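You operate a simulated robot arm through the tools that you are given. There is no shell and no other tool.

Carry out the task below with a simulated robot arm. There is one attempt and no reset: what you move stays moved.

TASK
Knead the dough lump smooth and roll it out to the board's ring.
Fine: set it in the middle of the wooden board first; its rim ends on the ring, with no hole; dough roller back where it stood. Set down upright: dough roller.

It is judged by the outcome, as a careful person would: the job done as asked, and still so three seconds after it is handed in. It fails if anything else is knocked over, pushed out of place, dropped, spilled or broken.

THE ROBOT
A 7-joint arm with a three-finger gripper, fixed in place. Base frame: the origin is on the floor under the middle of its stand, x ahead of it, y to its left, z up; the work surface is at about z = 915. Units: mm, degrees, N and s.
It reaches about 1342 mm from its shoulder. Its first joint turns from -166.0 to 166.0 degrees. Payload 2.69 kg.
Tool frame: the origin (TCP) lies between the finger pads and is the grasp point; the fingertips stand 30 mm ahead of it; z points along the fingers, y is the line along which they close. The gripper opens to 128 mm; its body begins 117 mm behind the TCP.
Orientation is told as [roll, pitch, yaw] about the base's x, y, z axes, in that order, counted from this pose: with the fingers straight down and closing along the base's y, the tool's x points along the base's -x, its y along +y and its z along -z.

THE INTERFACE
- The arm moves only by the tool move_arm. Its argument "increments" is a list of rows, each an object of numbers (a shift or turn left out is 0, a gripper value left out holds the last): "hand": the gripper command, from -1 (fully open) to 1 (shut), values between in proportion; "tx", "ty", "tz": the shift along the tool's x, y, z in mm; "rx", "ry", "rz": the turn, a rotation vector about the tool's x, y, z in degrees. In form: [{"hand": .., "tx": .., "ty": .., "tz": .., "rx": .., "ry": .., "rz": ..}, ...]. A call has 1 to 20 rows; each row is the pose to reach, as a shift and turn from the pose commanded when the call began, along the tool's axes at that moment. Each row takes 0.2 s and may step no farther than 50 mm and 8.6 degrees from the row before; otherwise, or with a gripper value out of range, the whole call is refused. Where a pose cannot be reached the arm comes as near as it can. A force on the tool above 40 N (or 10 N above the force at the start of the call, whichever is more), or a blocked arm, ends the call early, and 0.2 s more pass. Each finger travels about 127 mm/s and halts on what it meets, pressing with about 21 N; the grip force reading is that of the motor and also rises with nothing between the fingers. The clock runs only during rows and for 0.2 s after the last one: add rows that repeat a pose to give the fingers time. The reply holds the time, the measured pose of the TCP, the force on the tool along the base axes, the opening and the grip force, in the units named above and with some noise, with the torque about the TCP (base axes, N m) and any sound that the robot's microphone picked up.
- Cameras (640 x 400 px; columns grow to the right, rows downward): "scene" is fixed at [219.2, 510.8, 1683.8]; the picture's right is [-0.61, -0.79, 0.00], its down [-0.50, 0.38, -0.77] and it looks along [0.61, -0.47, -0.63] (base axes); focal length 356 px, centre (320, 200). "wrist" rides on the gripper at [58, 54, -131] in the tool frame; the picture's right is [-0.68, 0.74, 0.00], its down [-0.62, -0.57, -0.55] and it looks along [-0.40, -0.37, 0.84] (tool axes); focal length 234 px, centre (320, 200). There is no depth. A picture from a camera that has moved, and an enlarged one, comes with that camera's place and axes in the base frame and with its lens. The place of the scene camera against the robot may be out by one fixed shift of up to 18 mm in any direction.
- camera(camera): a new picture of that camera. The clock stands still meanwhile.
- move_column(by): moves the trunk up (or, below 0, down) by that many mm; the arm rides with it, the base frame stays. It gives what a move gives, with no picture.
- close_up(camera, box): a new picture of the part [left, top, right, bottom] of that camera's present view, enlarged. The clock stands still meanwhile.
- sign_off(): hands the job in; it is judged then, once.

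Nothing tells you positions but the pictures and the camera data. Unless the task says otherwise, let go and move clear before handing in.

The tools are called after ">>>" by a JSON object that holds its "api" and its "payload". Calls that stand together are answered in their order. move_arm: Moves the arm, as the interface text tells. Its arguments: {"type":"object","properties":{"increments":{"type":"array"}},"required":["increments"]} The other tools are called the same way: move_column (by) moves the trunk up or down; camera (camera) takes a picture; close_up (camera, box) takes an enlarged picture of a part of a camera's view; sign_off () hands the job in.

At the start:

```text
time_s: 0.0
position: [580.9, -42.5, 1299.4]
ee_rot: [0.1, -0.1, -0.1]
force: [-0.5, 0.3, -0.5]
wrist_torque: [-0.01, 0.02, 0.0]
width: 128.2
grip_force: 0.0
trunk travel left (down, up): [-150.0, 200.0]
```

scene: 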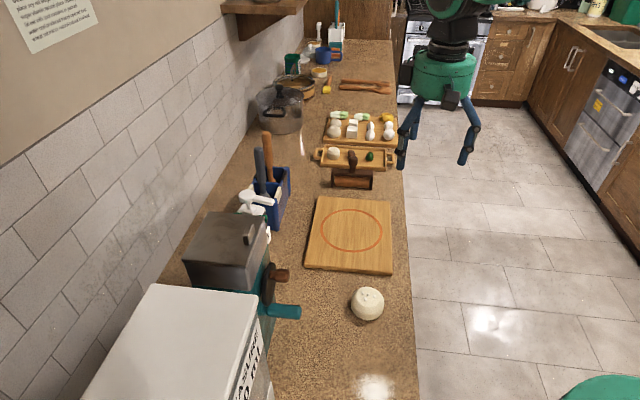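
wrist: 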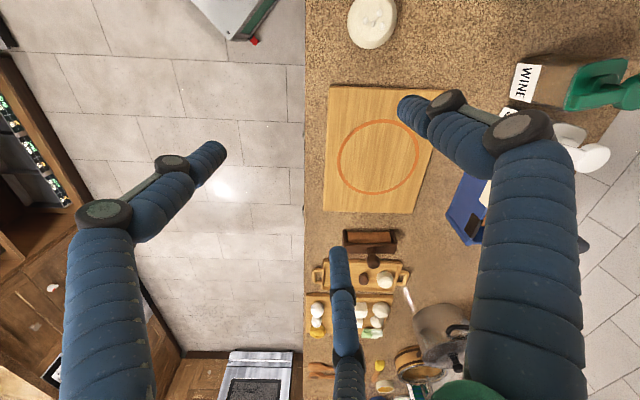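

I see the wooden board with an orange ring on the counter, a dough lump at its near side, and something that could be the roller in a stand behind the board. I'll take enlarged pictures first to tell the objects apart.

>>> {"api": "close_up", "payload": {"camera": "scene", "box": [290, 130, 430, 218]}}

>>> {"api": "close_up", "payload": {"camera": "scene", "box": [280, 180, 440, 340]}}

>>> {"api": "close_up", "payload": {"camera": "scene", "box": [170, 120, 310, 330]}}

>>> {"api": "close_up", "payload": {"camera": "wrist", "box": [300, 180, 480, 400]}}

>>> {"api": "close_up", "payload": {"camera": "wrist", "box": [300, 0, 640, 220]}}

```text
4.55 times, centred on (360, 174) of scene
camera zoom: at [219.2, 510.8, 1683.8], right [-0.61, -0.79, 0.0], down [-0.5, 0.38, -0.77], along [0.61, -0.47, -0.63], focal length 1618 px, centre (138, 318)
```

zoom: 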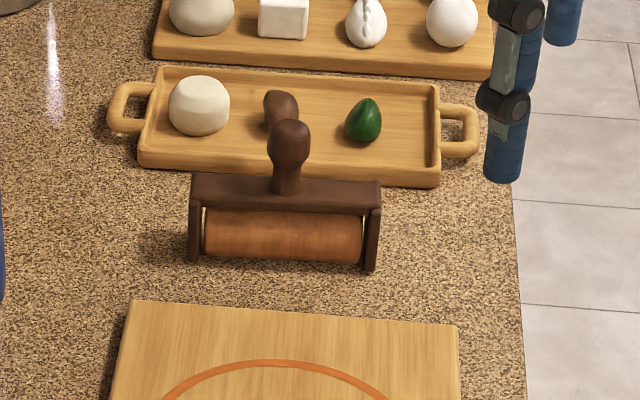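

```text
2.50 times, centred on (360, 260) of scene
camera zoom: at [219.2, 510.8, 1683.8], right [-0.61, -0.79, 0.0], down [-0.5, 0.38, -0.77], along [0.61, -0.47, -0.63], focal length 890 px, centre (220, 50)
```

zoom: 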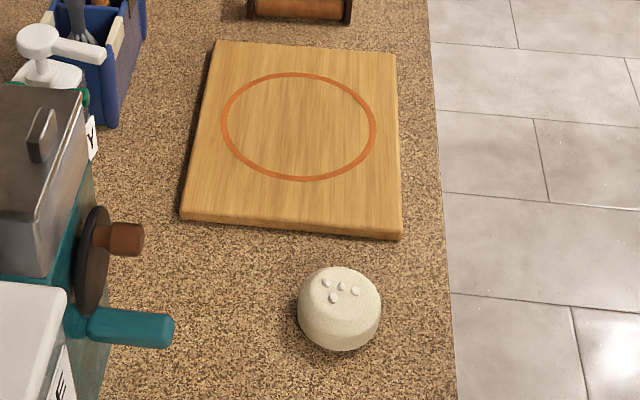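

```text
1.90 times, centred on (240, 225) of scene
camera zoom: at [219.2, 510.8, 1683.8], right [-0.61, -0.79, 0.0], down [-0.5, 0.38, -0.77], along [0.61, -0.47, -0.63], focal length 678 px, centre (472, 152)
```

zoom: 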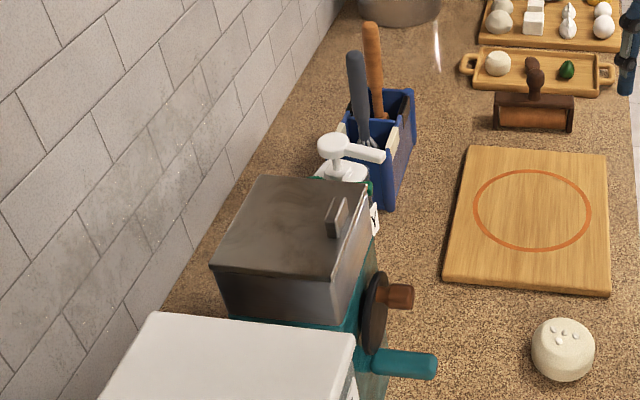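

```text
1.82 times, centred on (390, 290) of wrist
camera zoom: at [522.3, 11.0, 1430.3], right [0.68, 0.74, 0.0], down [0.62, -0.57, 0.55], along [0.4, -0.37, -0.84], focal length 426 px, centre (193, 36)
```

zoom: 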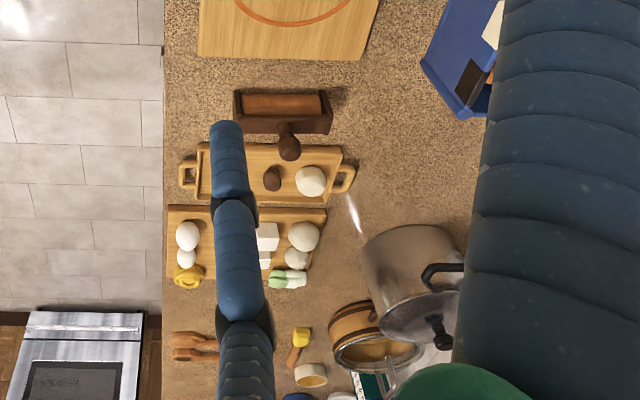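

```text
1.82 times, centred on (470, 110) of wrist
camera zoom: at [522.3, 11.0, 1430.3], right [0.68, 0.74, 0.0], down [0.62, -0.57, 0.55], along [0.4, -0.37, -0.84], focal length 426 px, centre (47, 364)
```

zoom: 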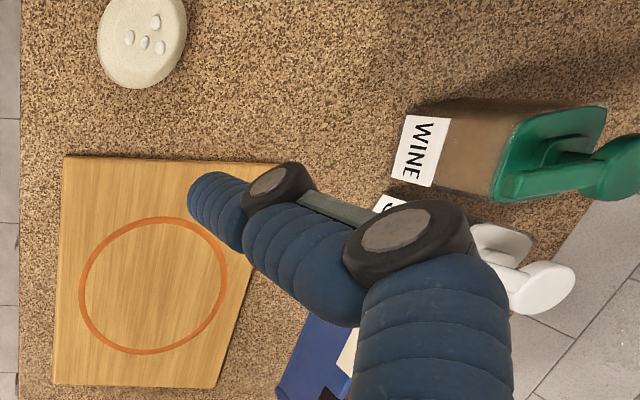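

The dough lump lies at about (554, 103), the ring's middle at about (765, -34), and the roller stands at about (955, -200) with its handle up. The counter runs at roughly -38 degrees in base axes. I'll move above the lump with the hand turned to match the counter and look again.

>>> {"api": "move_arm", "payload": {"increments": [{"hand": -1, "tx": 5, "ty": 29, "tz": 30, "rz": 7.5}, {"tx": 10, "ty": 58, "tz": 60, "rz": 15}, {"tx": 16, "ty": 87, "tz": 90, "rz": 22.5}, {"tx": 21, "ty": 116, "tz": 120, "rz": 30}, {"tx": 27, "ty": 145, "tz": 149, "rz": 37.6}, {"tx": 27, "ty": 145, "tz": 149, "rz": 37.6}]}}

>>> {"api": "camera", "payload": {"camera": "wrist"}}

>>> {"api": "camera", "payload": {"camera": "scene"}}

```text
time_s: 1.4
position: [553.4, 101.7, 1149.6]
ee_rot: [0.1, 0.0, -37.6]
force: [0.7, 0.9, -0.7]
wrist_torque: [-0.05, 0.0, 0.01]
width: 128.3
grip_force: 0.1
trunk travel left (down, up): [-150.0, 200.0]
```

```text
taken
camera wrist: at [540.8, 179.4, 1279.1], right [0.99, 0.17, 0.0], down [0.14, -0.82, 0.55], along [0.09, -0.54, -0.84], focal length 234 px, centre (320, 200)
```

wrist: 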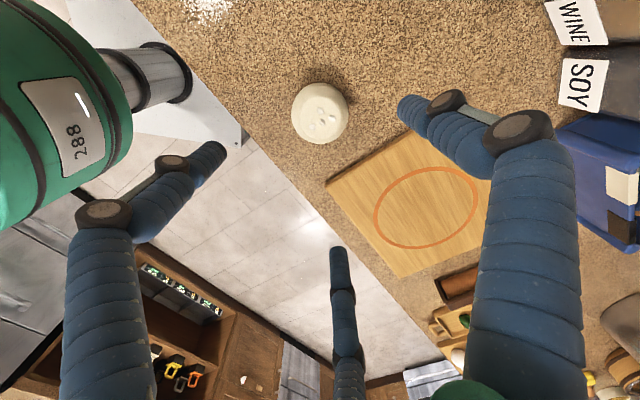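

```text
taken
```

scene: 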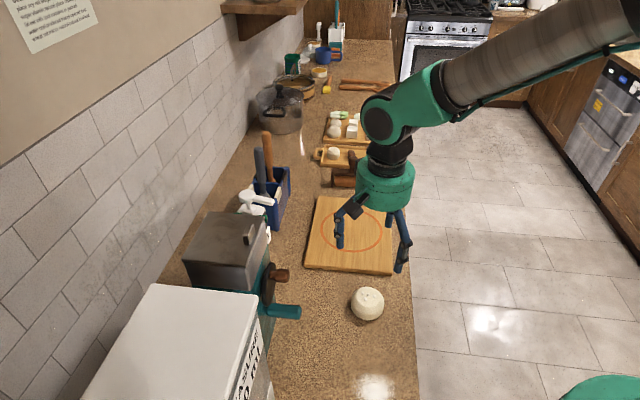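

The lump is now seen at about (553, 104), roughly 80 mm across, with the open hand nearly above it. I'll lower to just over its top and check the centring before closing.

>>> {"api": "move_arm", "payload": {"increments": [{"hand": -1, "tx": 1, "ty": 1, "tz": 45}, {"tx": 1, "ty": 1, "tz": 90}, {"tx": 1, "ty": 1, "tz": 120}, {"tx": 1, "ty": 1, "tz": 135}, {"tx": 1, "ty": 1, "tz": 135}]}}

>>> {"api": "camera", "payload": {"camera": "wrist"}}

>>> {"api": "close_up", "payload": {"camera": "scene", "box": [290, 200, 450, 340]}}

```text
time_s: 2.6
position: [556.9, 104.3, 1015.7]
ee_rot: [0.0, 0.0, -37.6]
force: [-0.1, -0.8, -0.5]
wrist_torque: [-0.04, 0.02, 0.02]
width: 128.1
grip_force: 0.0
trunk travel left (down, up): [-150.0, 200.0]
```

```text
taken
camera wrist: at [541.5, 181.2, 1145.8], right [0.99, 0.17, 0.0], down [0.14, -0.82, 0.55], along [0.09, -0.54, -0.84], focal length 234 px, centre (320, 200)
```

wrist: 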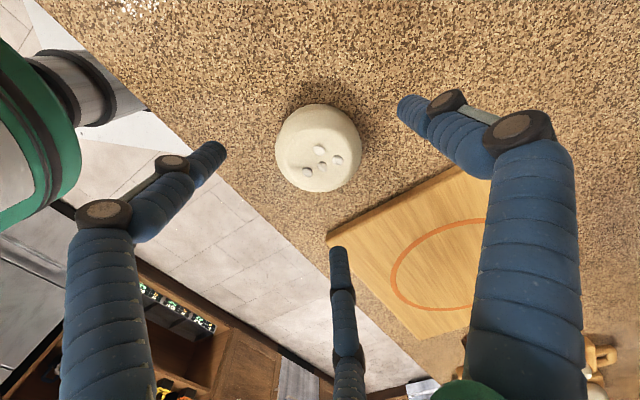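

```text
2.86 times, centred on (370, 270) of scene
camera zoom: at [219.2, 510.8, 1683.8], right [-0.61, -0.79, 0.0], down [-0.5, 0.38, -0.77], along [0.61, -0.47, -0.63], focal length 1017 px, centre (177, 0)
```

zoom: 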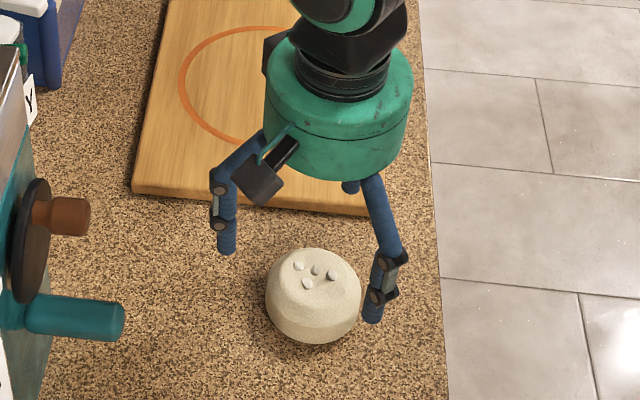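

The third finger would come close to the board's edge, so I'll turn the hand about 30 degrees further to straddle the lump between fingers, then lower around it.

>>> {"api": "move_arm", "payload": {"increments": [{"hand": -1, "tx": 2.5, "ty": 0.5, "rz": 7.5}, {"tx": 2.5, "ty": 0.5, "rz": 15}, {"tx": 2.5, "ty": 0.5, "rz": 22.5}, {"tx": 2.5, "ty": 0.5, "rz": 30}, {"tx": 2.5, "ty": 0.5, "tz": 25, "rz": 30}, {"tx": 2.5, "ty": 0.5, "tz": 45, "rz": 30}, {"tx": 2.5, "ty": 0.5, "tz": 60, "rz": 30}, {"tx": 2.5, "ty": 0.5, "tz": 60, "rz": 30}]}}

>>> {"api": "camera", "payload": {"camera": "wrist"}}

>>> {"api": "close_up", "payload": {"camera": "scene", "box": [290, 220, 450, 340]}}

```text
time_s: 4.4
position: [552.1, 106.0, 955.6]
ee_rot: [0.0, -0.1, -67.6]
force: [-0.1, 0.7, 0.2]
wrist_torque: [-0.01, 0.04, 0.01]
width: 127.9
grip_force: 0.1
trunk travel left (down, up): [-150.0, 200.0]
```

```text
taken
camera wrist: at [578.7, 180.3, 1086.1], right [0.94, -0.34, 0.0], down [-0.29, -0.78, 0.55], along [-0.19, -0.52, -0.84], focal length 234 px, centre (320, 200)
```

wrist: 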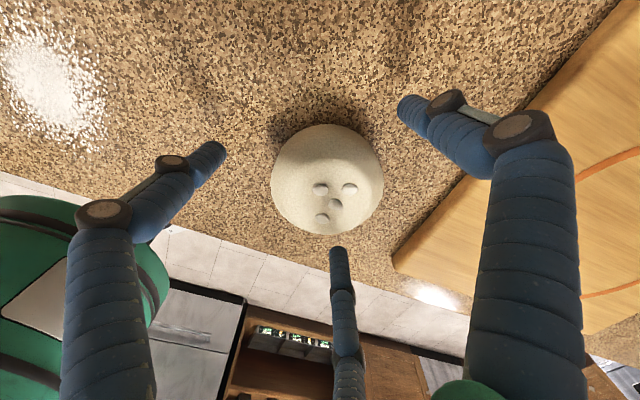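

```text
3.33 times, centred on (370, 280) of scene
camera zoom: at [219.2, 510.8, 1683.8], right [-0.61, -0.79, 0.0], down [-0.5, 0.38, -0.77], along [0.61, -0.47, -0.63], focal length 1187 px, centre (153, -67)
```

zoom: 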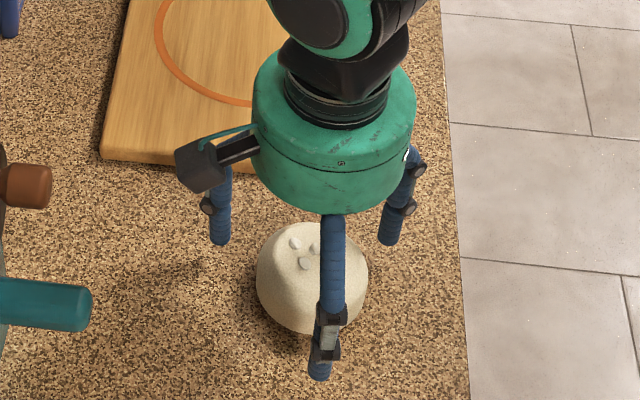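

The lump is centred between the fingers. I'll lower a few more millimetres and close gently on it.

>>> {"api": "move_arm", "payload": {"increments": [{"hand": -1, "tz": 3}, {"tz": 6}, {"tz": 6}, {"hand": -0.5, "tz": 6}, {"hand": -0.25, "tz": 6}, {"hand": -0.1, "tz": 6}, {"hand": 0, "tz": 6}, {"hand": 0, "tz": 6}, {"hand": 0, "tz": 6}]}}

>>> {"api": "camera", "payload": {"camera": "wrist"}}

>>> {"api": "close_up", "payload": {"camera": "scene", "box": [290, 220, 450, 340]}}

```text
time_s: 6.4
position: [551.0, 107.3, 950.4]
ee_rot: [0.0, -0.1, -67.6]
force: [1.7, -4.3, 6.6]
wrist_torque: [-0.23, -0.07, -0.05]
width: 83.1
grip_force: 20.8
trunk travel left (down, up): [-150.0, 200.0]
```

```text
taken
camera wrist: at [578.5, 180.5, 1080.6], right [0.94, -0.34, 0.0], down [-0.29, -0.79, 0.55], along [-0.19, -0.51, -0.84], focal length 234 px, centre (320, 200)
```

wrist: 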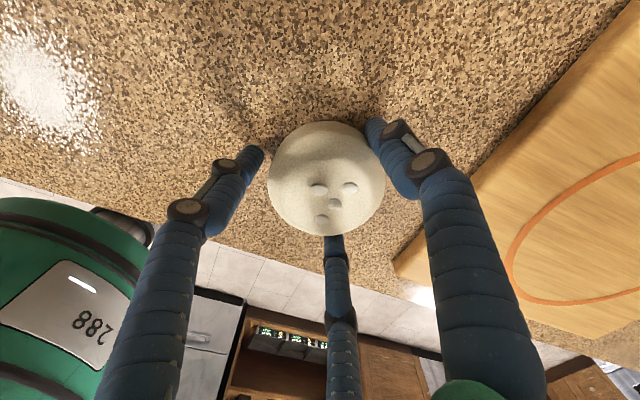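

```text
3.33 times, centred on (370, 280) of scene
camera zoom: at [219.2, 510.8, 1683.8], right [-0.61, -0.79, 0.0], down [-0.5, 0.38, -0.77], along [0.61, -0.47, -0.63], focal length 1187 px, centre (153, -67)
```

zoom: 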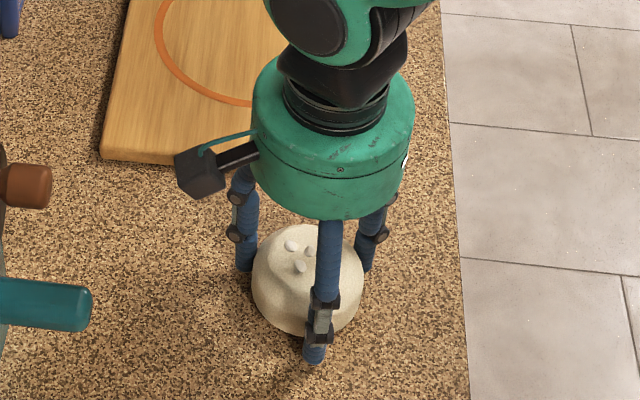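

The fingers have closed on the lump at about 83 mm with firm grip. I'll lift it straight up and check that it comes along.

>>> {"api": "move_arm", "payload": {"increments": [{"hand": 0, "tz": -8}, {"tz": -20}, {"tz": -40}, {"tz": -70}, {"tz": -70}]}}

>>> {"api": "camera", "payload": {"camera": "wrist"}}

>>> {"api": "camera", "payload": {"camera": "scene"}}

```text
time_s: 7.6
position: [552.6, 107.4, 1020.3]
ee_rot: [0.1, 0.0, -67.5]
force: [-0.4, -0.2, -2.1]
wrist_torque: [0.02, -0.02, 0.01]
width: 81.2
grip_force: 21.4
trunk travel left (down, up): [-150.0, 200.0]
```

```text
taken
camera wrist: at [580.1, 181.5, 1150.8], right [0.94, -0.34, 0.0], down [-0.29, -0.78, 0.55], along [-0.19, -0.52, -0.84], focal length 234 px, centre (320, 200)
```

wrist: 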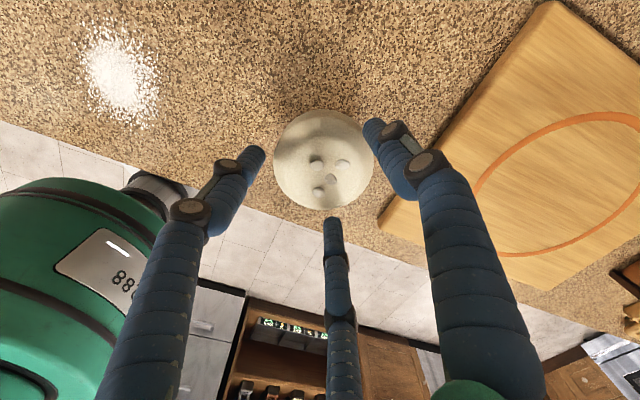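

```text
taken
```

scene: 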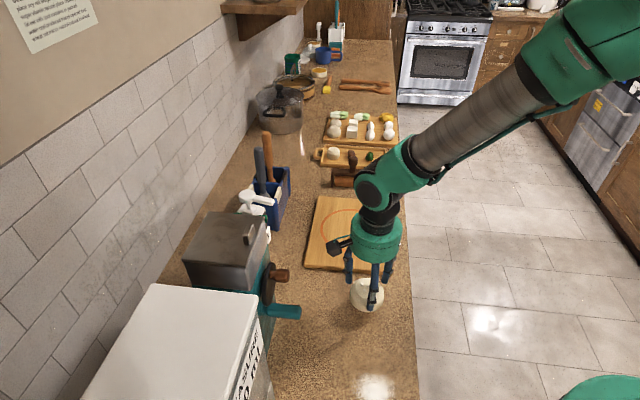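

The force suggests the lump hangs in the fingers, but it appears lower in the hand. I'll take close views before moving on.

>>> {"api": "close_up", "payload": {"camera": "scene", "box": [320, 230, 420, 330]}}

>>> {"api": "close_up", "payload": {"camera": "wrist", "box": [220, 80, 420, 240]}}

```text
4.00 times, centred on (370, 280) of scene
camera zoom: at [219.2, 510.8, 1683.8], right [-0.61, -0.79, 0.0], down [-0.5, 0.38, -0.77], along [0.61, -0.47, -0.63], focal length 1424 px, centre (120, -120)
```

zoom: 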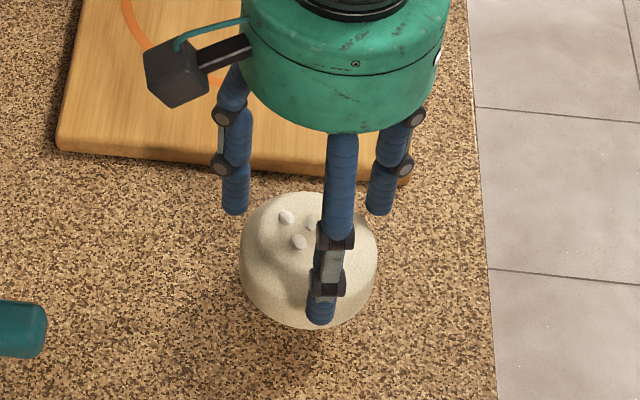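

```text
2.50 times, centred on (320, 160) of wrist
camera zoom: at [580.1, 181.5, 1150.8], right [0.94, -0.34, 0.0], down [-0.29, -0.78, 0.55], along [-0.19, -0.52, -0.84], focal length 585 px, centre (320, 300)
```

zoom: 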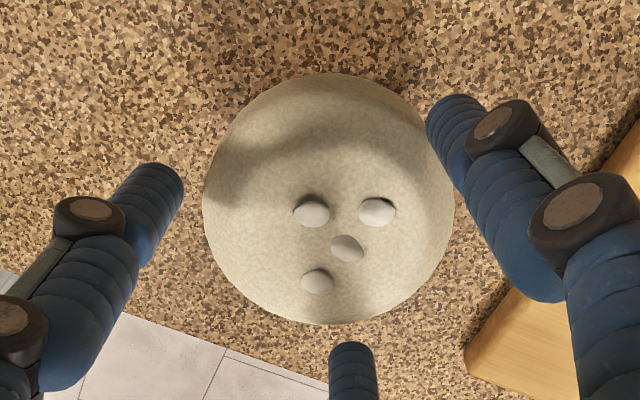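

The lump has slid about 30 mm down in the fingers during the lift. Rather than risk it dropping, I'll lower the hand so that it sits just above the counter and look again.

>>> {"api": "move_arm", "payload": {"increments": [{"hand": 0, "tz": 15}, {"tz": 30}]}}

>>> {"api": "close_up", "payload": {"camera": "wrist", "box": [220, 80, 420, 240]}}

>>> {"api": "close_up", "payload": {"camera": "scene", "box": [320, 230, 420, 330]}}

```text
time_s: 8.2
position: [551.3, 105.2, 989.9]
ee_rot: [0.0, 0.0, -67.6]
force: [0.0, 0.9, -1.4]
wrist_torque: [0.01, 0.03, 0.05]
width: 81.5
grip_force: 20.9
trunk travel left (down, up): [-150.0, 200.0]
```

```text
2.50 times, centred on (320, 160) of wrist
camera zoom: at [579.3, 179.9, 1120.2], right [0.94, -0.34, 0.0], down [-0.29, -0.78, 0.55], along [-0.19, -0.52, -0.84], focal length 585 px, centre (320, 300)
```

zoom: 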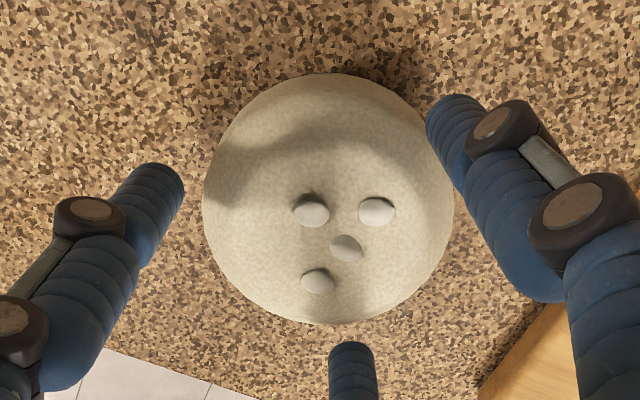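

```text
4.00 times, centred on (370, 280) of scene
camera zoom: at [219.2, 510.8, 1683.8], right [-0.61, -0.79, 0.0], down [-0.5, 0.38, -0.77], along [0.61, -0.47, -0.63], focal length 1424 px, centre (120, -120)
```

zoom: 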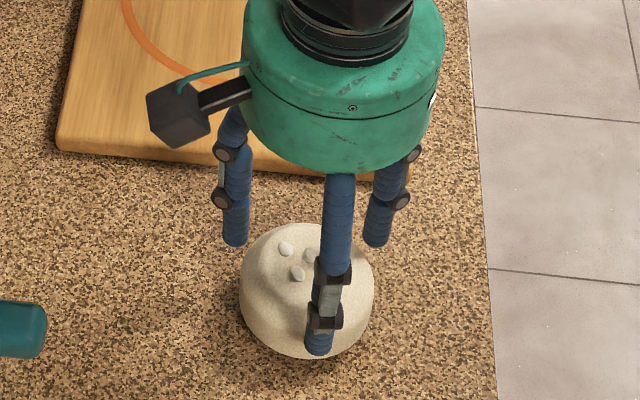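

The lump keeps exactly the same place in the hand, so the grip is now stable. I'll lift slowly by 45 mm and check again before carrying it to the board.

>>> {"api": "move_arm", "payload": {"increments": [{"hand": 0.1, "tz": -5}, {"tz": -12}, {"tz": -20}, {"tz": -28}, {"tz": -36}, {"tz": -42}, {"tz": -45}, {"tz": -45}]}}

>>> {"api": "camera", "payload": {"camera": "wrist"}}

```text
time_s: 10.0
position: [552.2, 106.3, 1035.1]
ee_rot: [0.0, 0.1, -67.5]
force: [-0.2, -0.1, -1.5]
wrist_torque: [0.02, 0.05, 0.02]
width: 81.0
grip_force: 20.9
trunk travel left (down, up): [-150.0, 200.0]
```

```text
taken
camera wrist: at [579.5, 180.7, 1165.4], right [0.94, -0.34, 0.0], down [-0.29, -0.78, 0.55], along [-0.19, -0.52, -0.84], focal length 234 px, centre (320, 200)
```

wrist: 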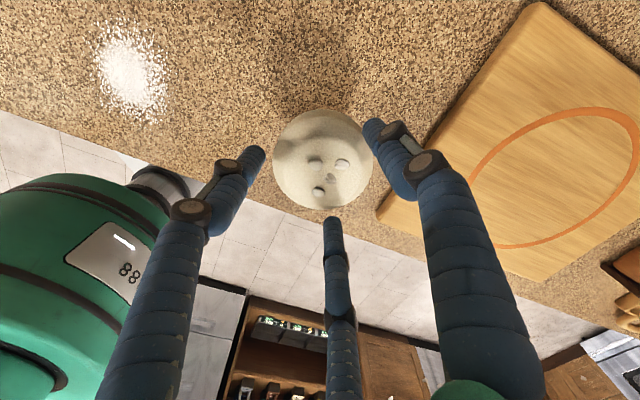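

The lump hasn't shifted in the hand. I'll carry it slowly sideways toward the ring's middle at this height.

>>> {"api": "move_arm", "payload": {"increments": [{"hand": 0.1, "tx": -8, "ty": 5.5}, {"tx": -24, "ty": 16}, {"tx": -41, "ty": 28}, {"tx": -58, "ty": 40}, {"tx": -75, "ty": 51}, {"tx": -92, "ty": 63}, {"tx": -109, "ty": 74}, {"tx": -126, "ty": 86}, {"tx": -143, "ty": 97}, {"tx": -160, "ty": 109}, {"tx": -176, "ty": 120}, {"tx": -190, "ty": 129}, {"tx": -200, "ty": 136}, {"tx": -206, "ty": 140}, {"tx": -206, "ty": 140}]}}

>>> {"api": "camera", "payload": {"camera": "wrist"}}

>>> {"api": "close_up", "payload": {"camera": "scene", "box": [270, 160, 430, 300]}}

```text
time_s: 13.2
position: [760.0, -29.3, 1035.6]
ee_rot: [0.0, 0.0, -67.6]
force: [-0.1, 1.0, -2.0]
wrist_torque: [0.0, 0.02, -0.01]
width: 80.4
grip_force: 21.0
trunk travel left (down, up): [-150.0, 200.0]
```

```text
taken
camera wrist: at [786.9, 43.8, 1165.6], right [0.94, -0.34, 0.0], down [-0.29, -0.78, 0.55], along [-0.19, -0.52, -0.84], focal length 234 px, centre (320, 200)
```

wrist: 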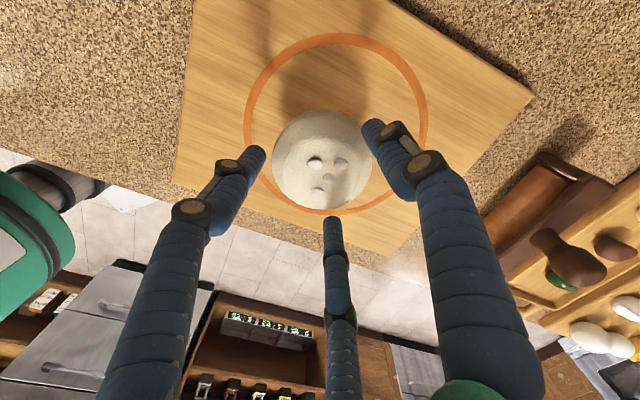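

```text
2.86 times, centred on (350, 230) of scene
camera zoom: at [219.2, 510.8, 1683.8], right [-0.61, -0.79, 0.0], down [-0.5, 0.38, -0.77], along [0.61, -0.47, -0.63], focal length 1017 px, centre (234, 114)
```

zoom: 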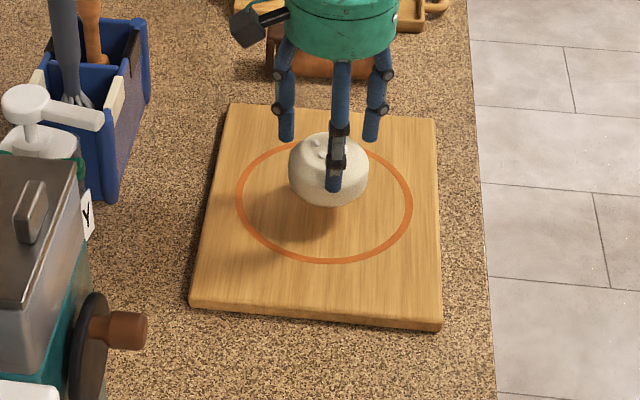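

The ring's middle works out at about (772, -38), and the lump hangs about 10 mm short of it, some 30 mm above the board. I'll shift it over the middle and lower most of the way.

>>> {"api": "move_arm", "payload": {"increments": [{"hand": 0.1, "tx": -5, "ty": 1.2}, {"tx": -15, "ty": 3.6}, {"tx": -15, "ty": 3.6, "tz": 8}, {"tx": -15, "ty": 3.6, "tz": 16}, {"tx": -15, "ty": 3.6, "tz": 22}, {"tx": -15, "ty": 3.6, "tz": 22}]}}

>>> {"api": "camera", "payload": {"camera": "wrist"}}

>>> {"api": "close_up", "payload": {"camera": "scene", "box": [300, 180, 400, 280]}}

```text
time_s: 14.6
position: [768.4, -43.3, 1013.5]
ee_rot: [0.0, 0.0, -67.6]
force: [0.3, -0.5, -2.5]
wrist_torque: [0.03, 0.03, -0.02]
width: 80.1
grip_force: 21.1
trunk travel left (down, up): [-150.0, 200.0]
```

```text
taken
camera wrist: at [795.5, 31.2, 1143.5], right [0.94, -0.34, 0.0], down [-0.29, -0.78, 0.55], along [-0.19, -0.52, -0.84], focal length 234 px, centre (320, 200)
```

wrist: 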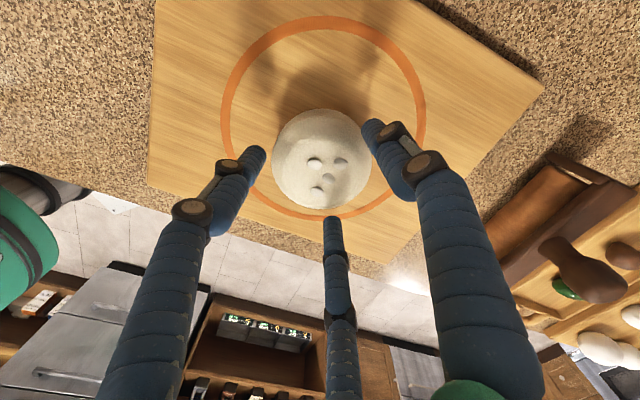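

```text
4.00 times, centred on (350, 230) of scene
camera zoom: at [219.2, 510.8, 1683.8], right [-0.61, -0.79, 0.0], down [-0.5, 0.38, -0.77], along [0.61, -0.47, -0.63], focal length 1424 px, centre (200, 80)
```

zoom: 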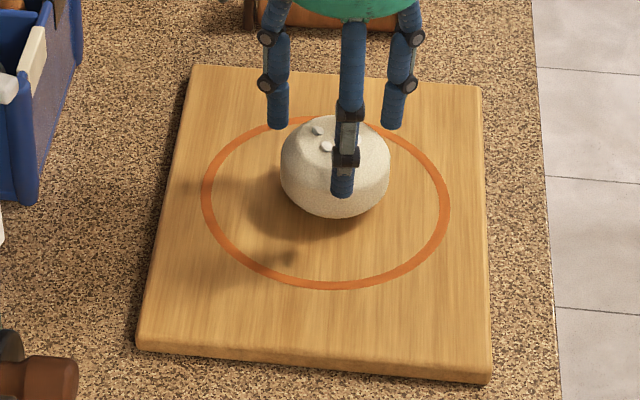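

The lump is now centred on the ring and close to the board. I'll lower in small steps and watch the force for touch-down.

>>> {"api": "move_arm", "payload": {"increments": [{"hand": 0.1, "tz": 4}, {"tz": 8}, {"tz": 11}, {"tz": 11}]}}

>>> {"api": "close_up", "payload": {"camera": "scene", "box": [310, 190, 390, 260]}}

```text
time_s: 15.6
position: [767.9, -43.8, 1002.6]
ee_rot: [0.0, 0.0, -67.6]
force: [-0.1, -0.1, -2.1]
wrist_torque: [0.0, 0.01, 0.02]
width: 79.8
grip_force: 21.1
trunk travel left (down, up): [-150.0, 200.0]
```

```text
5.71 times, centred on (350, 225) of scene
camera zoom: at [219.2, 510.8, 1683.8], right [-0.61, -0.79, 0.0], down [-0.5, 0.38, -0.77], along [0.61, -0.47, -0.63], focal length 2034 px, centre (149, 57)
```

zoom: 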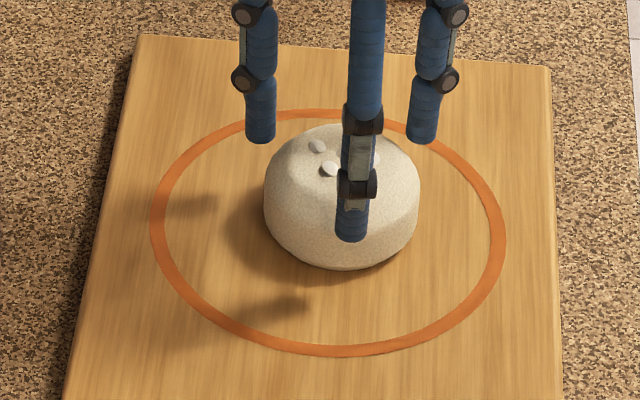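

>>> {"api": "move_arm", "payload": {"increments": [{"hand": 0.1, "tz": 2}, {"tz": 4}, {"tz": 4}]}}

>>> {"api": "close_up", "payload": {"camera": "scene", "box": [310, 190, 390, 260]}}

```text
time_s: 16.4
position: [768.5, -44.6, 1000.7]
ee_rot: [0.3, -0.1, -67.6]
force: [-3.1, -9.6, 23.4]
wrist_torque: [-0.63, 0.12, -0.07]
width: 79.3
grip_force: 21.1
trunk travel left (down, up): [-150.0, 200.0]
```

```text
5.71 times, centred on (350, 225) of scene
camera zoom: at [219.2, 510.8, 1683.8], right [-0.61, -0.79, 0.0], down [-0.5, 0.38, -0.77], along [0.61, -0.47, -0.63], focal length 2034 px, centre (149, 57)
```

zoom: 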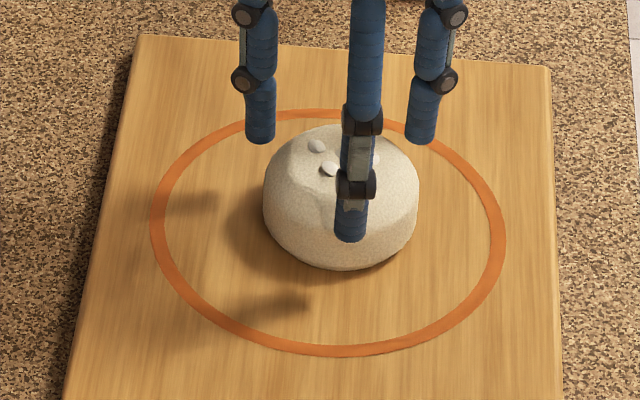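

The lump has touched down on the board (23 N). I'll ease off 2 mm, open the fingers and rise.

>>> {"api": "move_arm", "payload": {"increments": [{"hand": 0.1, "tz": -2}, {"hand": -0.3, "tz": -2}, {"hand": -0.6, "tz": -2}, {"hand": -1, "tz": -2}, {"hand": -1, "tz": -2}, {"tz": -30}, {"tz": -70}, {"tz": -110}, {"tz": -110}]}}

>>> {"api": "camera", "payload": {"camera": "wrist"}}

>>> {"api": "close_up", "payload": {"camera": "scene", "box": [300, 180, 400, 280]}}

```text
time_s: 18.4
position: [767.8, -42.2, 1107.7]
ee_rot: [0.0, 0.1, -67.6]
force: [-0.2, 0.4, -0.7]
wrist_torque: [-0.03, -0.06, 0.0]
width: 128.0
grip_force: 0.1
trunk travel left (down, up): [-150.0, 200.0]
```

```text
taken
camera wrist: at [794.8, 31.8, 1238.7], right [0.94, -0.34, 0.0], down [-0.29, -0.78, 0.55], along [-0.19, -0.52, -0.84], focal length 234 px, centre (320, 200)
```

wrist: 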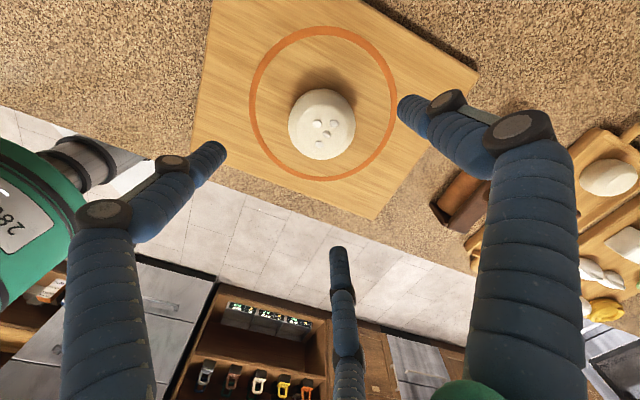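

```text
4.00 times, centred on (350, 230) of scene
camera zoom: at [219.2, 510.8, 1683.8], right [-0.61, -0.79, 0.0], down [-0.5, 0.38, -0.77], along [0.61, -0.47, -0.63], focal length 1424 px, centre (200, 80)
```

zoom: 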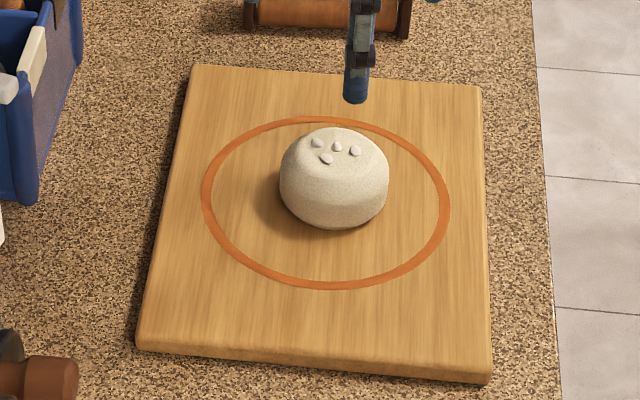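

The lump stands on the board very near the ring's middle, still with its four rough bumps on top. I'll take an enlarged wrist view to measure how well it is centred.

>>> {"api": "close_up", "payload": {"camera": "wrist", "box": [230, 10, 410, 200]}}

>>> {"api": "close_up", "payload": {"camera": "scene", "box": [325, 200, 375, 250]}}

```text
2.11 times, centred on (320, 105) of wrist
camera zoom: at [794.8, 31.8, 1238.7], right [0.94, -0.34, 0.0], down [-0.29, -0.78, 0.55], along [-0.19, -0.52, -0.84], focal length 493 px, centre (320, 400)
```

zoom: 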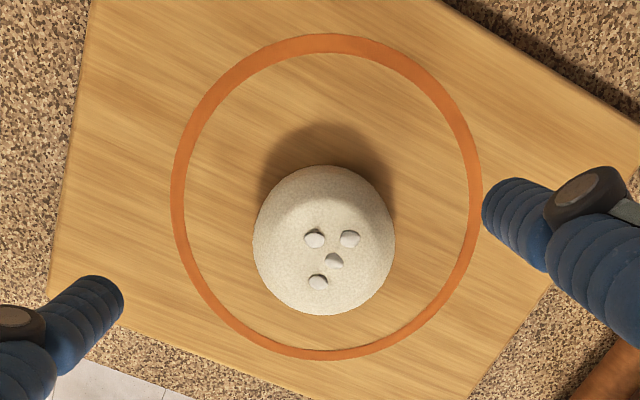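

```text
8.00 times, centred on (350, 225) of scene
camera zoom: at [219.2, 510.8, 1683.8], right [-0.61, -0.79, 0.0], down [-0.5, 0.38, -0.77], along [0.61, -0.47, -0.63], focal length 2848 px, centre (80, 0)
```

zoom: 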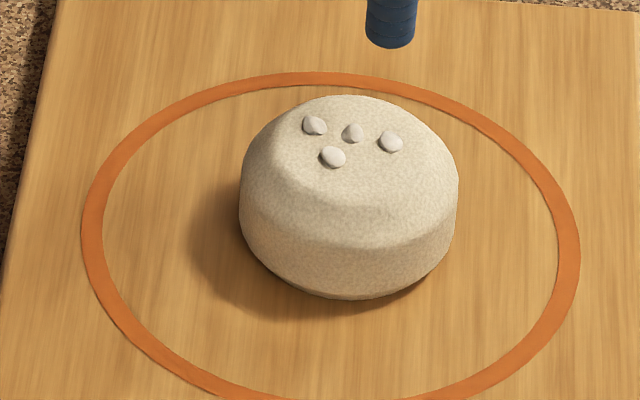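

The lump sits within about 3 mm of the ring's middle and is roughly 48 mm tall. To knead, I'll close the hand into a fist above it and press down gently, watching force and shape.

>>> {"api": "move_arm", "payload": {"increments": [{"hand": 0, "tx": 1.5, "ty": 4.6}, {"hand": 1, "tx": 1.5, "ty": 4.6}, {"hand": 1, "tx": 1.5, "ty": 4.6}, {"hand": 1, "tx": 1.5, "ty": 4.6}, {"hand": 1, "tx": 1.5, "ty": 4.6}, {"tx": 1.5, "ty": 4.6, "tz": 30}, {"tx": 1.5, "ty": 4.6, "tz": 60}, {"tx": 1.5, "ty": 4.6, "tz": 80}, {"tx": 1.5, "ty": 4.6, "tz": 80}]}}

>>> {"api": "camera", "payload": {"camera": "wrist"}}

>>> {"api": "close_up", "payload": {"camera": "scene", "box": [300, 160, 400, 260]}}

```text
time_s: 20.4
position: [773.4, -39.9, 1027.7]
ee_rot: [-0.1, -0.1, -67.6]
force: [-0.1, 0.8, -0.2]
wrist_torque: [0.01, 0.01, 0.0]
width: 2.4
grip_force: 21.4
trunk travel left (down, up): [-150.0, 200.0]
```

```text
taken
camera wrist: at [800.3, 33.4, 1157.7], right [0.94, -0.34, 0.0], down [-0.29, -0.78, 0.55], along [-0.19, -0.52, -0.84], focal length 234 px, centre (320, 200)
```

wrist: 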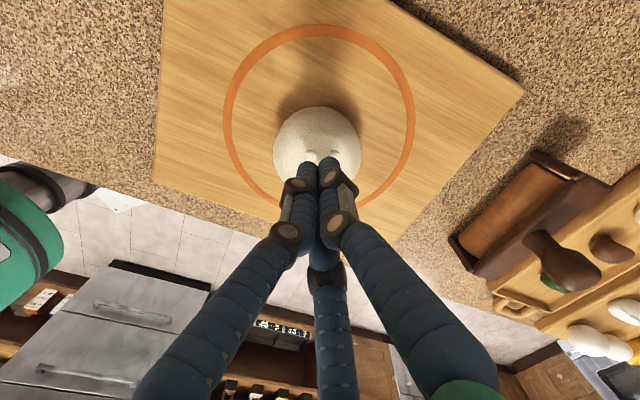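

```text
4.00 times, centred on (350, 210) of scene
camera zoom: at [219.2, 510.8, 1683.8], right [-0.61, -0.79, 0.0], down [-0.5, 0.38, -0.77], along [0.61, -0.47, -0.63], focal length 1424 px, centre (200, 160)
```

zoom: 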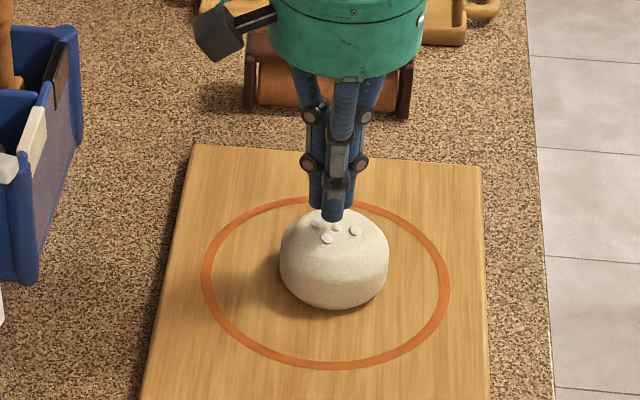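

The fist is centred just above the lump. I'll go down slowly to make contact and press.

>>> {"api": "move_arm", "payload": {"increments": [{"hand": 1, "tz": 8}, {"tz": 14}, {"tz": 18}, {"tz": 20}, {"tz": 22}, {"tz": 24}, {"tz": 24}]}}

>>> {"api": "close_up", "payload": {"camera": "scene", "box": [310, 180, 390, 260]}}

```text
time_s: 22.0
position: [773.0, -40.2, 1004.4]
ee_rot: [-0.1, 0.0, -67.6]
force: [0.1, -0.6, 0.2]
wrist_torque: [0.0, -0.01, 0.0]
width: 2.2
grip_force: 20.8
trunk travel left (down, up): [-150.0, 200.0]
```

```text
5.00 times, centred on (350, 220) of scene
camera zoom: at [219.2, 510.8, 1683.8], right [-0.61, -0.79, 0.0], down [-0.5, 0.38, -0.77], along [0.61, -0.47, -0.63], focal length 1780 px, centre (170, 100)
```

zoom: 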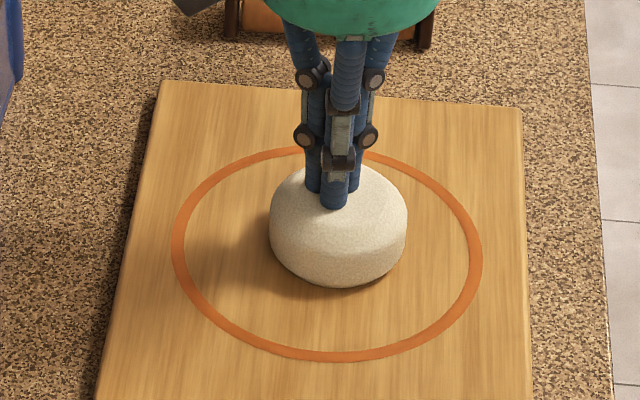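

>>> {"api": "move_arm", "payload": {"increments": [{"hand": 1, "tz": 2}, {"tz": 4}, {"tz": 6}, {"tz": 6}]}}

>>> {"api": "close_up", "payload": {"camera": "scene", "box": [310, 180, 390, 260]}}

```text
time_s: 23.0
position: [772.3, -42.3, 997.4]
ee_rot: [-0.1, 0.0, -67.6]
force: [0.8, -0.8, 0.9]
wrist_torque: [-0.03, 0.0, -0.03]
width: 2.3
grip_force: 20.9
trunk travel left (down, up): [-150.0, 200.0]
```

```text
5.00 times, centred on (350, 220) of scene
camera zoom: at [219.2, 510.8, 1683.8], right [-0.61, -0.79, 0.0], down [-0.5, 0.38, -0.77], along [0.61, -0.47, -0.63], focal length 1780 px, centre (170, 100)
```

zoom: 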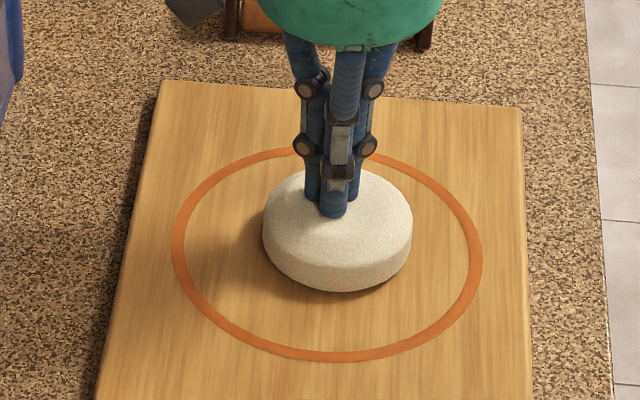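

The dough yields and flattens under the fist with little force. I'll lift and look at the surface.

>>> {"api": "move_arm", "payload": {"increments": [{"hand": 1, "tz": -15}, {"tz": -40}, {"tz": -80}, {"tz": -80}]}}

>>> {"api": "close_up", "payload": {"camera": "scene", "box": [310, 180, 390, 260]}}

>>> {"api": "close_up", "payload": {"camera": "wrist", "box": [230, 10, 410, 200]}}

```text
time_s: 24.0
position: [773.1, -40.3, 1077.3]
ee_rot: [0.0, 0.0, -67.6]
force: [-0.2, 0.1, 1.7]
wrist_torque: [0.01, -0.04, -0.01]
width: 2.2
grip_force: 21.2
trunk travel left (down, up): [-150.0, 200.0]
```

```text
5.00 times, centred on (350, 220) of scene
camera zoom: at [219.2, 510.8, 1683.8], right [-0.61, -0.79, 0.0], down [-0.5, 0.38, -0.77], along [0.61, -0.47, -0.63], focal length 1780 px, centre (170, 100)
```

zoom: 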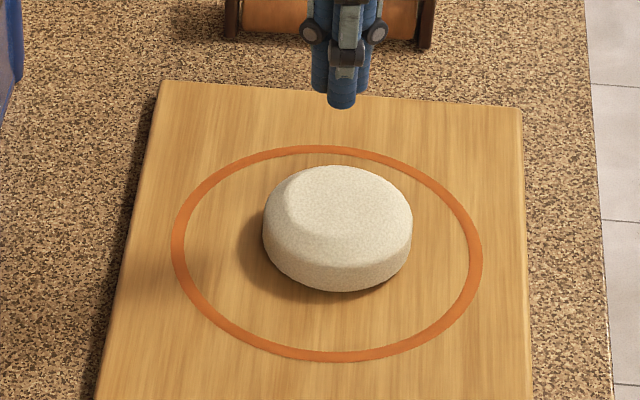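

```text
2.11 times, centred on (320, 105) of wrist
camera zoom: at [799.6, 33.5, 1208.8], right [0.94, -0.34, 0.0], down [-0.29, -0.78, 0.55], along [-0.19, -0.52, -0.84], focal length 493 px, centre (320, 400)
```

zoom: 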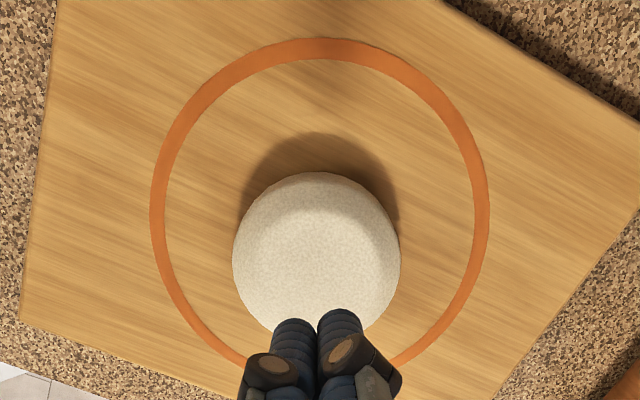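

The bumps are gone after the first press. I'll zoom in on the surface to see whether it is fully smooth.

>>> {"api": "close_up", "payload": {"camera": "scene", "box": [330, 205, 370, 245]}}

>>> {"api": "close_up", "payload": {"camera": "wrist", "box": [280, 80, 370, 160]}}

```text
10.00 times, centred on (350, 225) of scene
camera zoom: at [219.2, 510.8, 1683.8], right [-0.61, -0.79, 0.0], down [-0.5, 0.38, -0.77], along [0.61, -0.47, -0.63], focal length 3560 px, centre (20, -50)
```

zoom: 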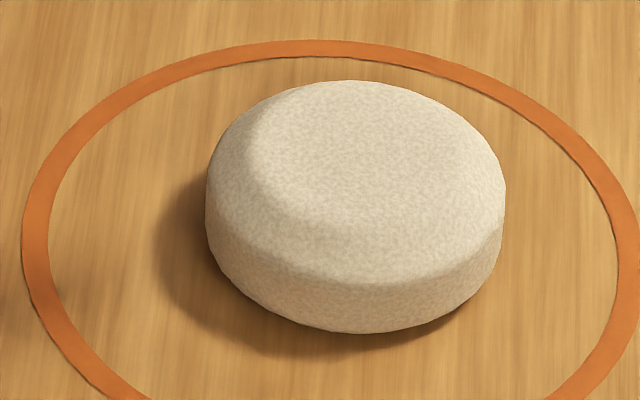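

```text
5.00 times, centred on (325, 120) of wrist
camera zoom: at [799.6, 33.5, 1208.8], right [0.94, -0.34, 0.0], down [-0.29, -0.78, 0.55], along [-0.19, -0.52, -0.84], focal length 1171 px, centre (295, 600)
```

zoom: 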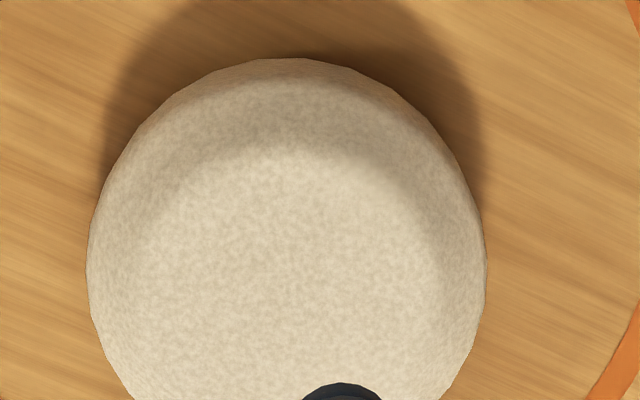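

The surface is smooth now. I'll give it two more light presses, rising between them, so it's kneaded through before rolling.

>>> {"api": "move_arm", "payload": {"increments": [{"hand": 1, "tz": 40}, {"tz": 70}, {"tz": 78}, {"tz": 81}, {"tz": 81}, {"tz": 70}, {"tz": 55}, {"tz": 70}, {"tz": 79}, {"tz": 83}, {"tz": 83}, {"tz": 60}, {"tz": 20}, {"tz": -30}, {"tz": -30}]}}

>>> {"api": "close_up", "payload": {"camera": "scene", "box": [310, 180, 390, 260]}}

>>> {"api": "camera", "payload": {"camera": "wrist"}}

```text
time_s: 27.2
position: [772.4, -40.6, 1109.7]
ee_rot: [0.1, -0.1, -67.6]
force: [-0.3, -0.7, 0.3]
wrist_torque: [0.02, -0.07, 0.02]
width: 2.3
grip_force: 21.2
trunk travel left (down, up): [-150.0, 200.0]
```

```text
5.00 times, centred on (350, 220) of scene
camera zoom: at [219.2, 510.8, 1683.8], right [-0.61, -0.79, 0.0], down [-0.5, 0.38, -0.77], along [0.61, -0.47, -0.63], focal length 1780 px, centre (170, 100)
```

zoom: 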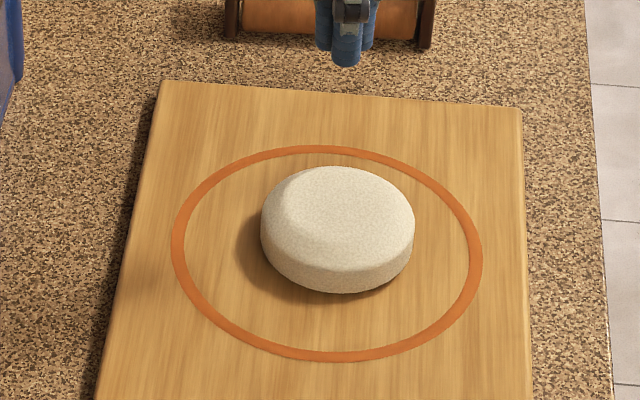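

```text
taken
camera wrist: at [798.5, 33.6, 1239.0], right [0.94, -0.34, 0.0], down [-0.29, -0.78, 0.55], along [-0.19, -0.52, -0.84], focal length 234 px, centre (320, 200)
```

wrist: 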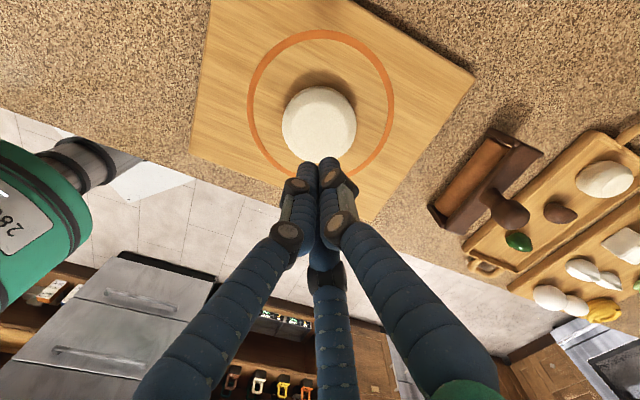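

The dough is smooth, about 92 mm across, but sits some 5 mm off the ring's middle. I'll open the hand, lower it around the dough centred on the ring, and close lightly to nudge the dough into the middle.

>>> {"api": "move_arm", "payload": {"increments": [{"hand": -1, "tx": 1.3, "ty": 1.2}, {"hand": -1, "tx": 1.3, "ty": 1.2}, {"hand": -1, "tx": 1.3, "ty": 1.2}, {"hand": -1, "tx": 1.3, "ty": 1.2}, {"hand": -1, "tx": 1.3, "ty": 1.2, "tz": 40}, {"tx": 1.3, "ty": 1.2, "tz": 80}, {"tx": 1.3, "ty": 1.2, "tz": 115}, {"tx": 1.3, "ty": 1.2, "tz": 130}, {"tx": 1.3, "ty": 1.2, "tz": 138}, {"tx": 1.3, "ty": 1.2, "tz": 138}]}}

>>> {"api": "camera", "payload": {"camera": "wrist"}}

>>> {"api": "close_up", "payload": {"camera": "scene", "box": [300, 180, 400, 280]}}

```text
time_s: 29.4
position: [772.6, -38.9, 970.3]
ee_rot: [0.0, 0.0, -67.6]
force: [0.1, 0.2, -0.1]
wrist_torque: [0.0, 0.02, 0.02]
width: 128.0
grip_force: 0.0
trunk travel left (down, up): [-150.0, 200.0]
```

```text
taken
camera wrist: at [800.6, 35.0, 1101.2], right [0.94, -0.34, 0.0], down [-0.29, -0.78, 0.55], along [-0.19, -0.52, -0.84], focal length 234 px, centre (320, 200)
```

wrist: 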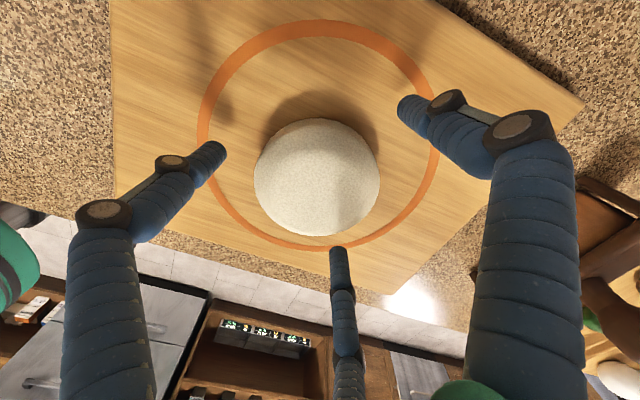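

```text
4.00 times, centred on (350, 230) of scene
camera zoom: at [219.2, 510.8, 1683.8], right [-0.61, -0.79, 0.0], down [-0.5, 0.38, -0.77], along [0.61, -0.47, -0.63], focal length 1424 px, centre (200, 80)
```

zoom: 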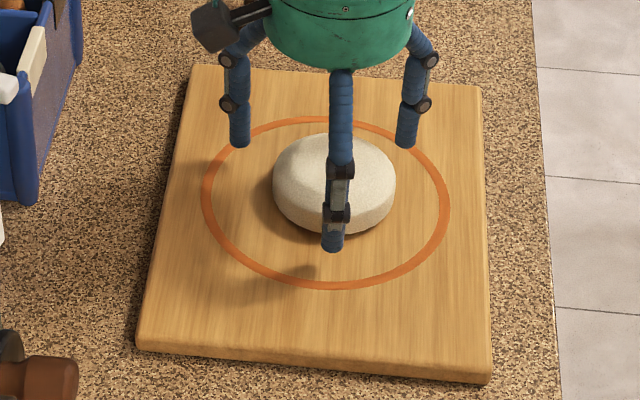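

The dough is between the open fingers with tips well clear of the board. I'll close gently until they stop on it, then reopen.

>>> {"api": "move_arm", "payload": {"increments": [{"hand": -0.6, "tz": 2}, {"hand": -0.45, "tz": 2}, {"hand": -0.4, "tz": 2}, {"hand": -0.4, "tz": 2}]}}

>>> {"api": "camera", "payload": {"camera": "wrist"}}

>>> {"api": "close_up", "payload": {"camera": "scene", "box": [310, 180, 390, 260]}}

```text
time_s: 30.4
position: [773.3, -39.2, 968.9]
ee_rot: [0.0, 0.0, -67.6]
force: [-0.6, -2.3, 3.0]
wrist_torque: [-0.1, 0.05, 0.03]
width: 94.5
grip_force: 3.1
trunk travel left (down, up): [-150.0, 200.0]
```

```text
taken
camera wrist: at [800.7, 35.0, 1099.1], right [0.94, -0.34, 0.0], down [-0.29, -0.78, 0.55], along [-0.19, -0.52, -0.84], focal length 234 px, centre (320, 200)
```

wrist: 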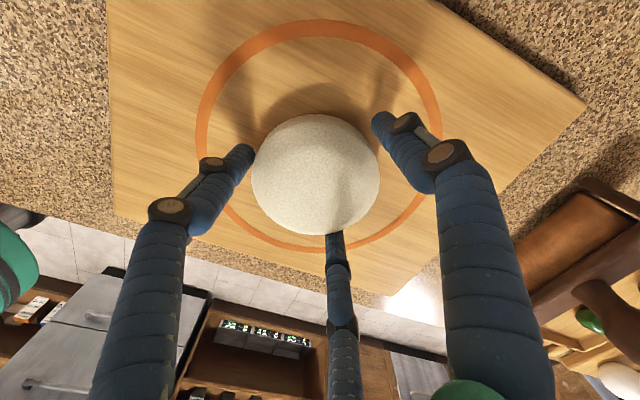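

```text
5.00 times, centred on (350, 220) of scene
camera zoom: at [219.2, 510.8, 1683.8], right [-0.61, -0.79, 0.0], down [-0.5, 0.38, -0.77], along [0.61, -0.47, -0.63], focal length 1780 px, centre (170, 100)
```

zoom: 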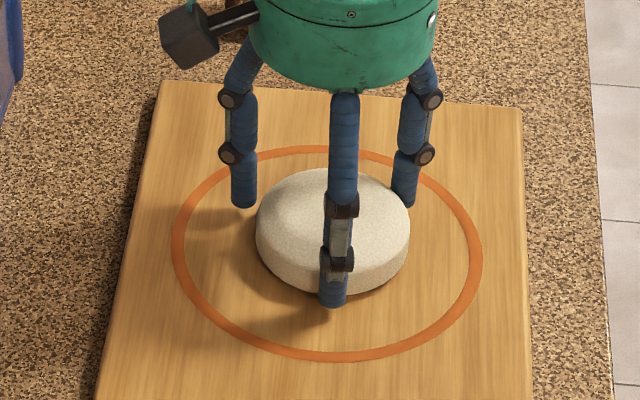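

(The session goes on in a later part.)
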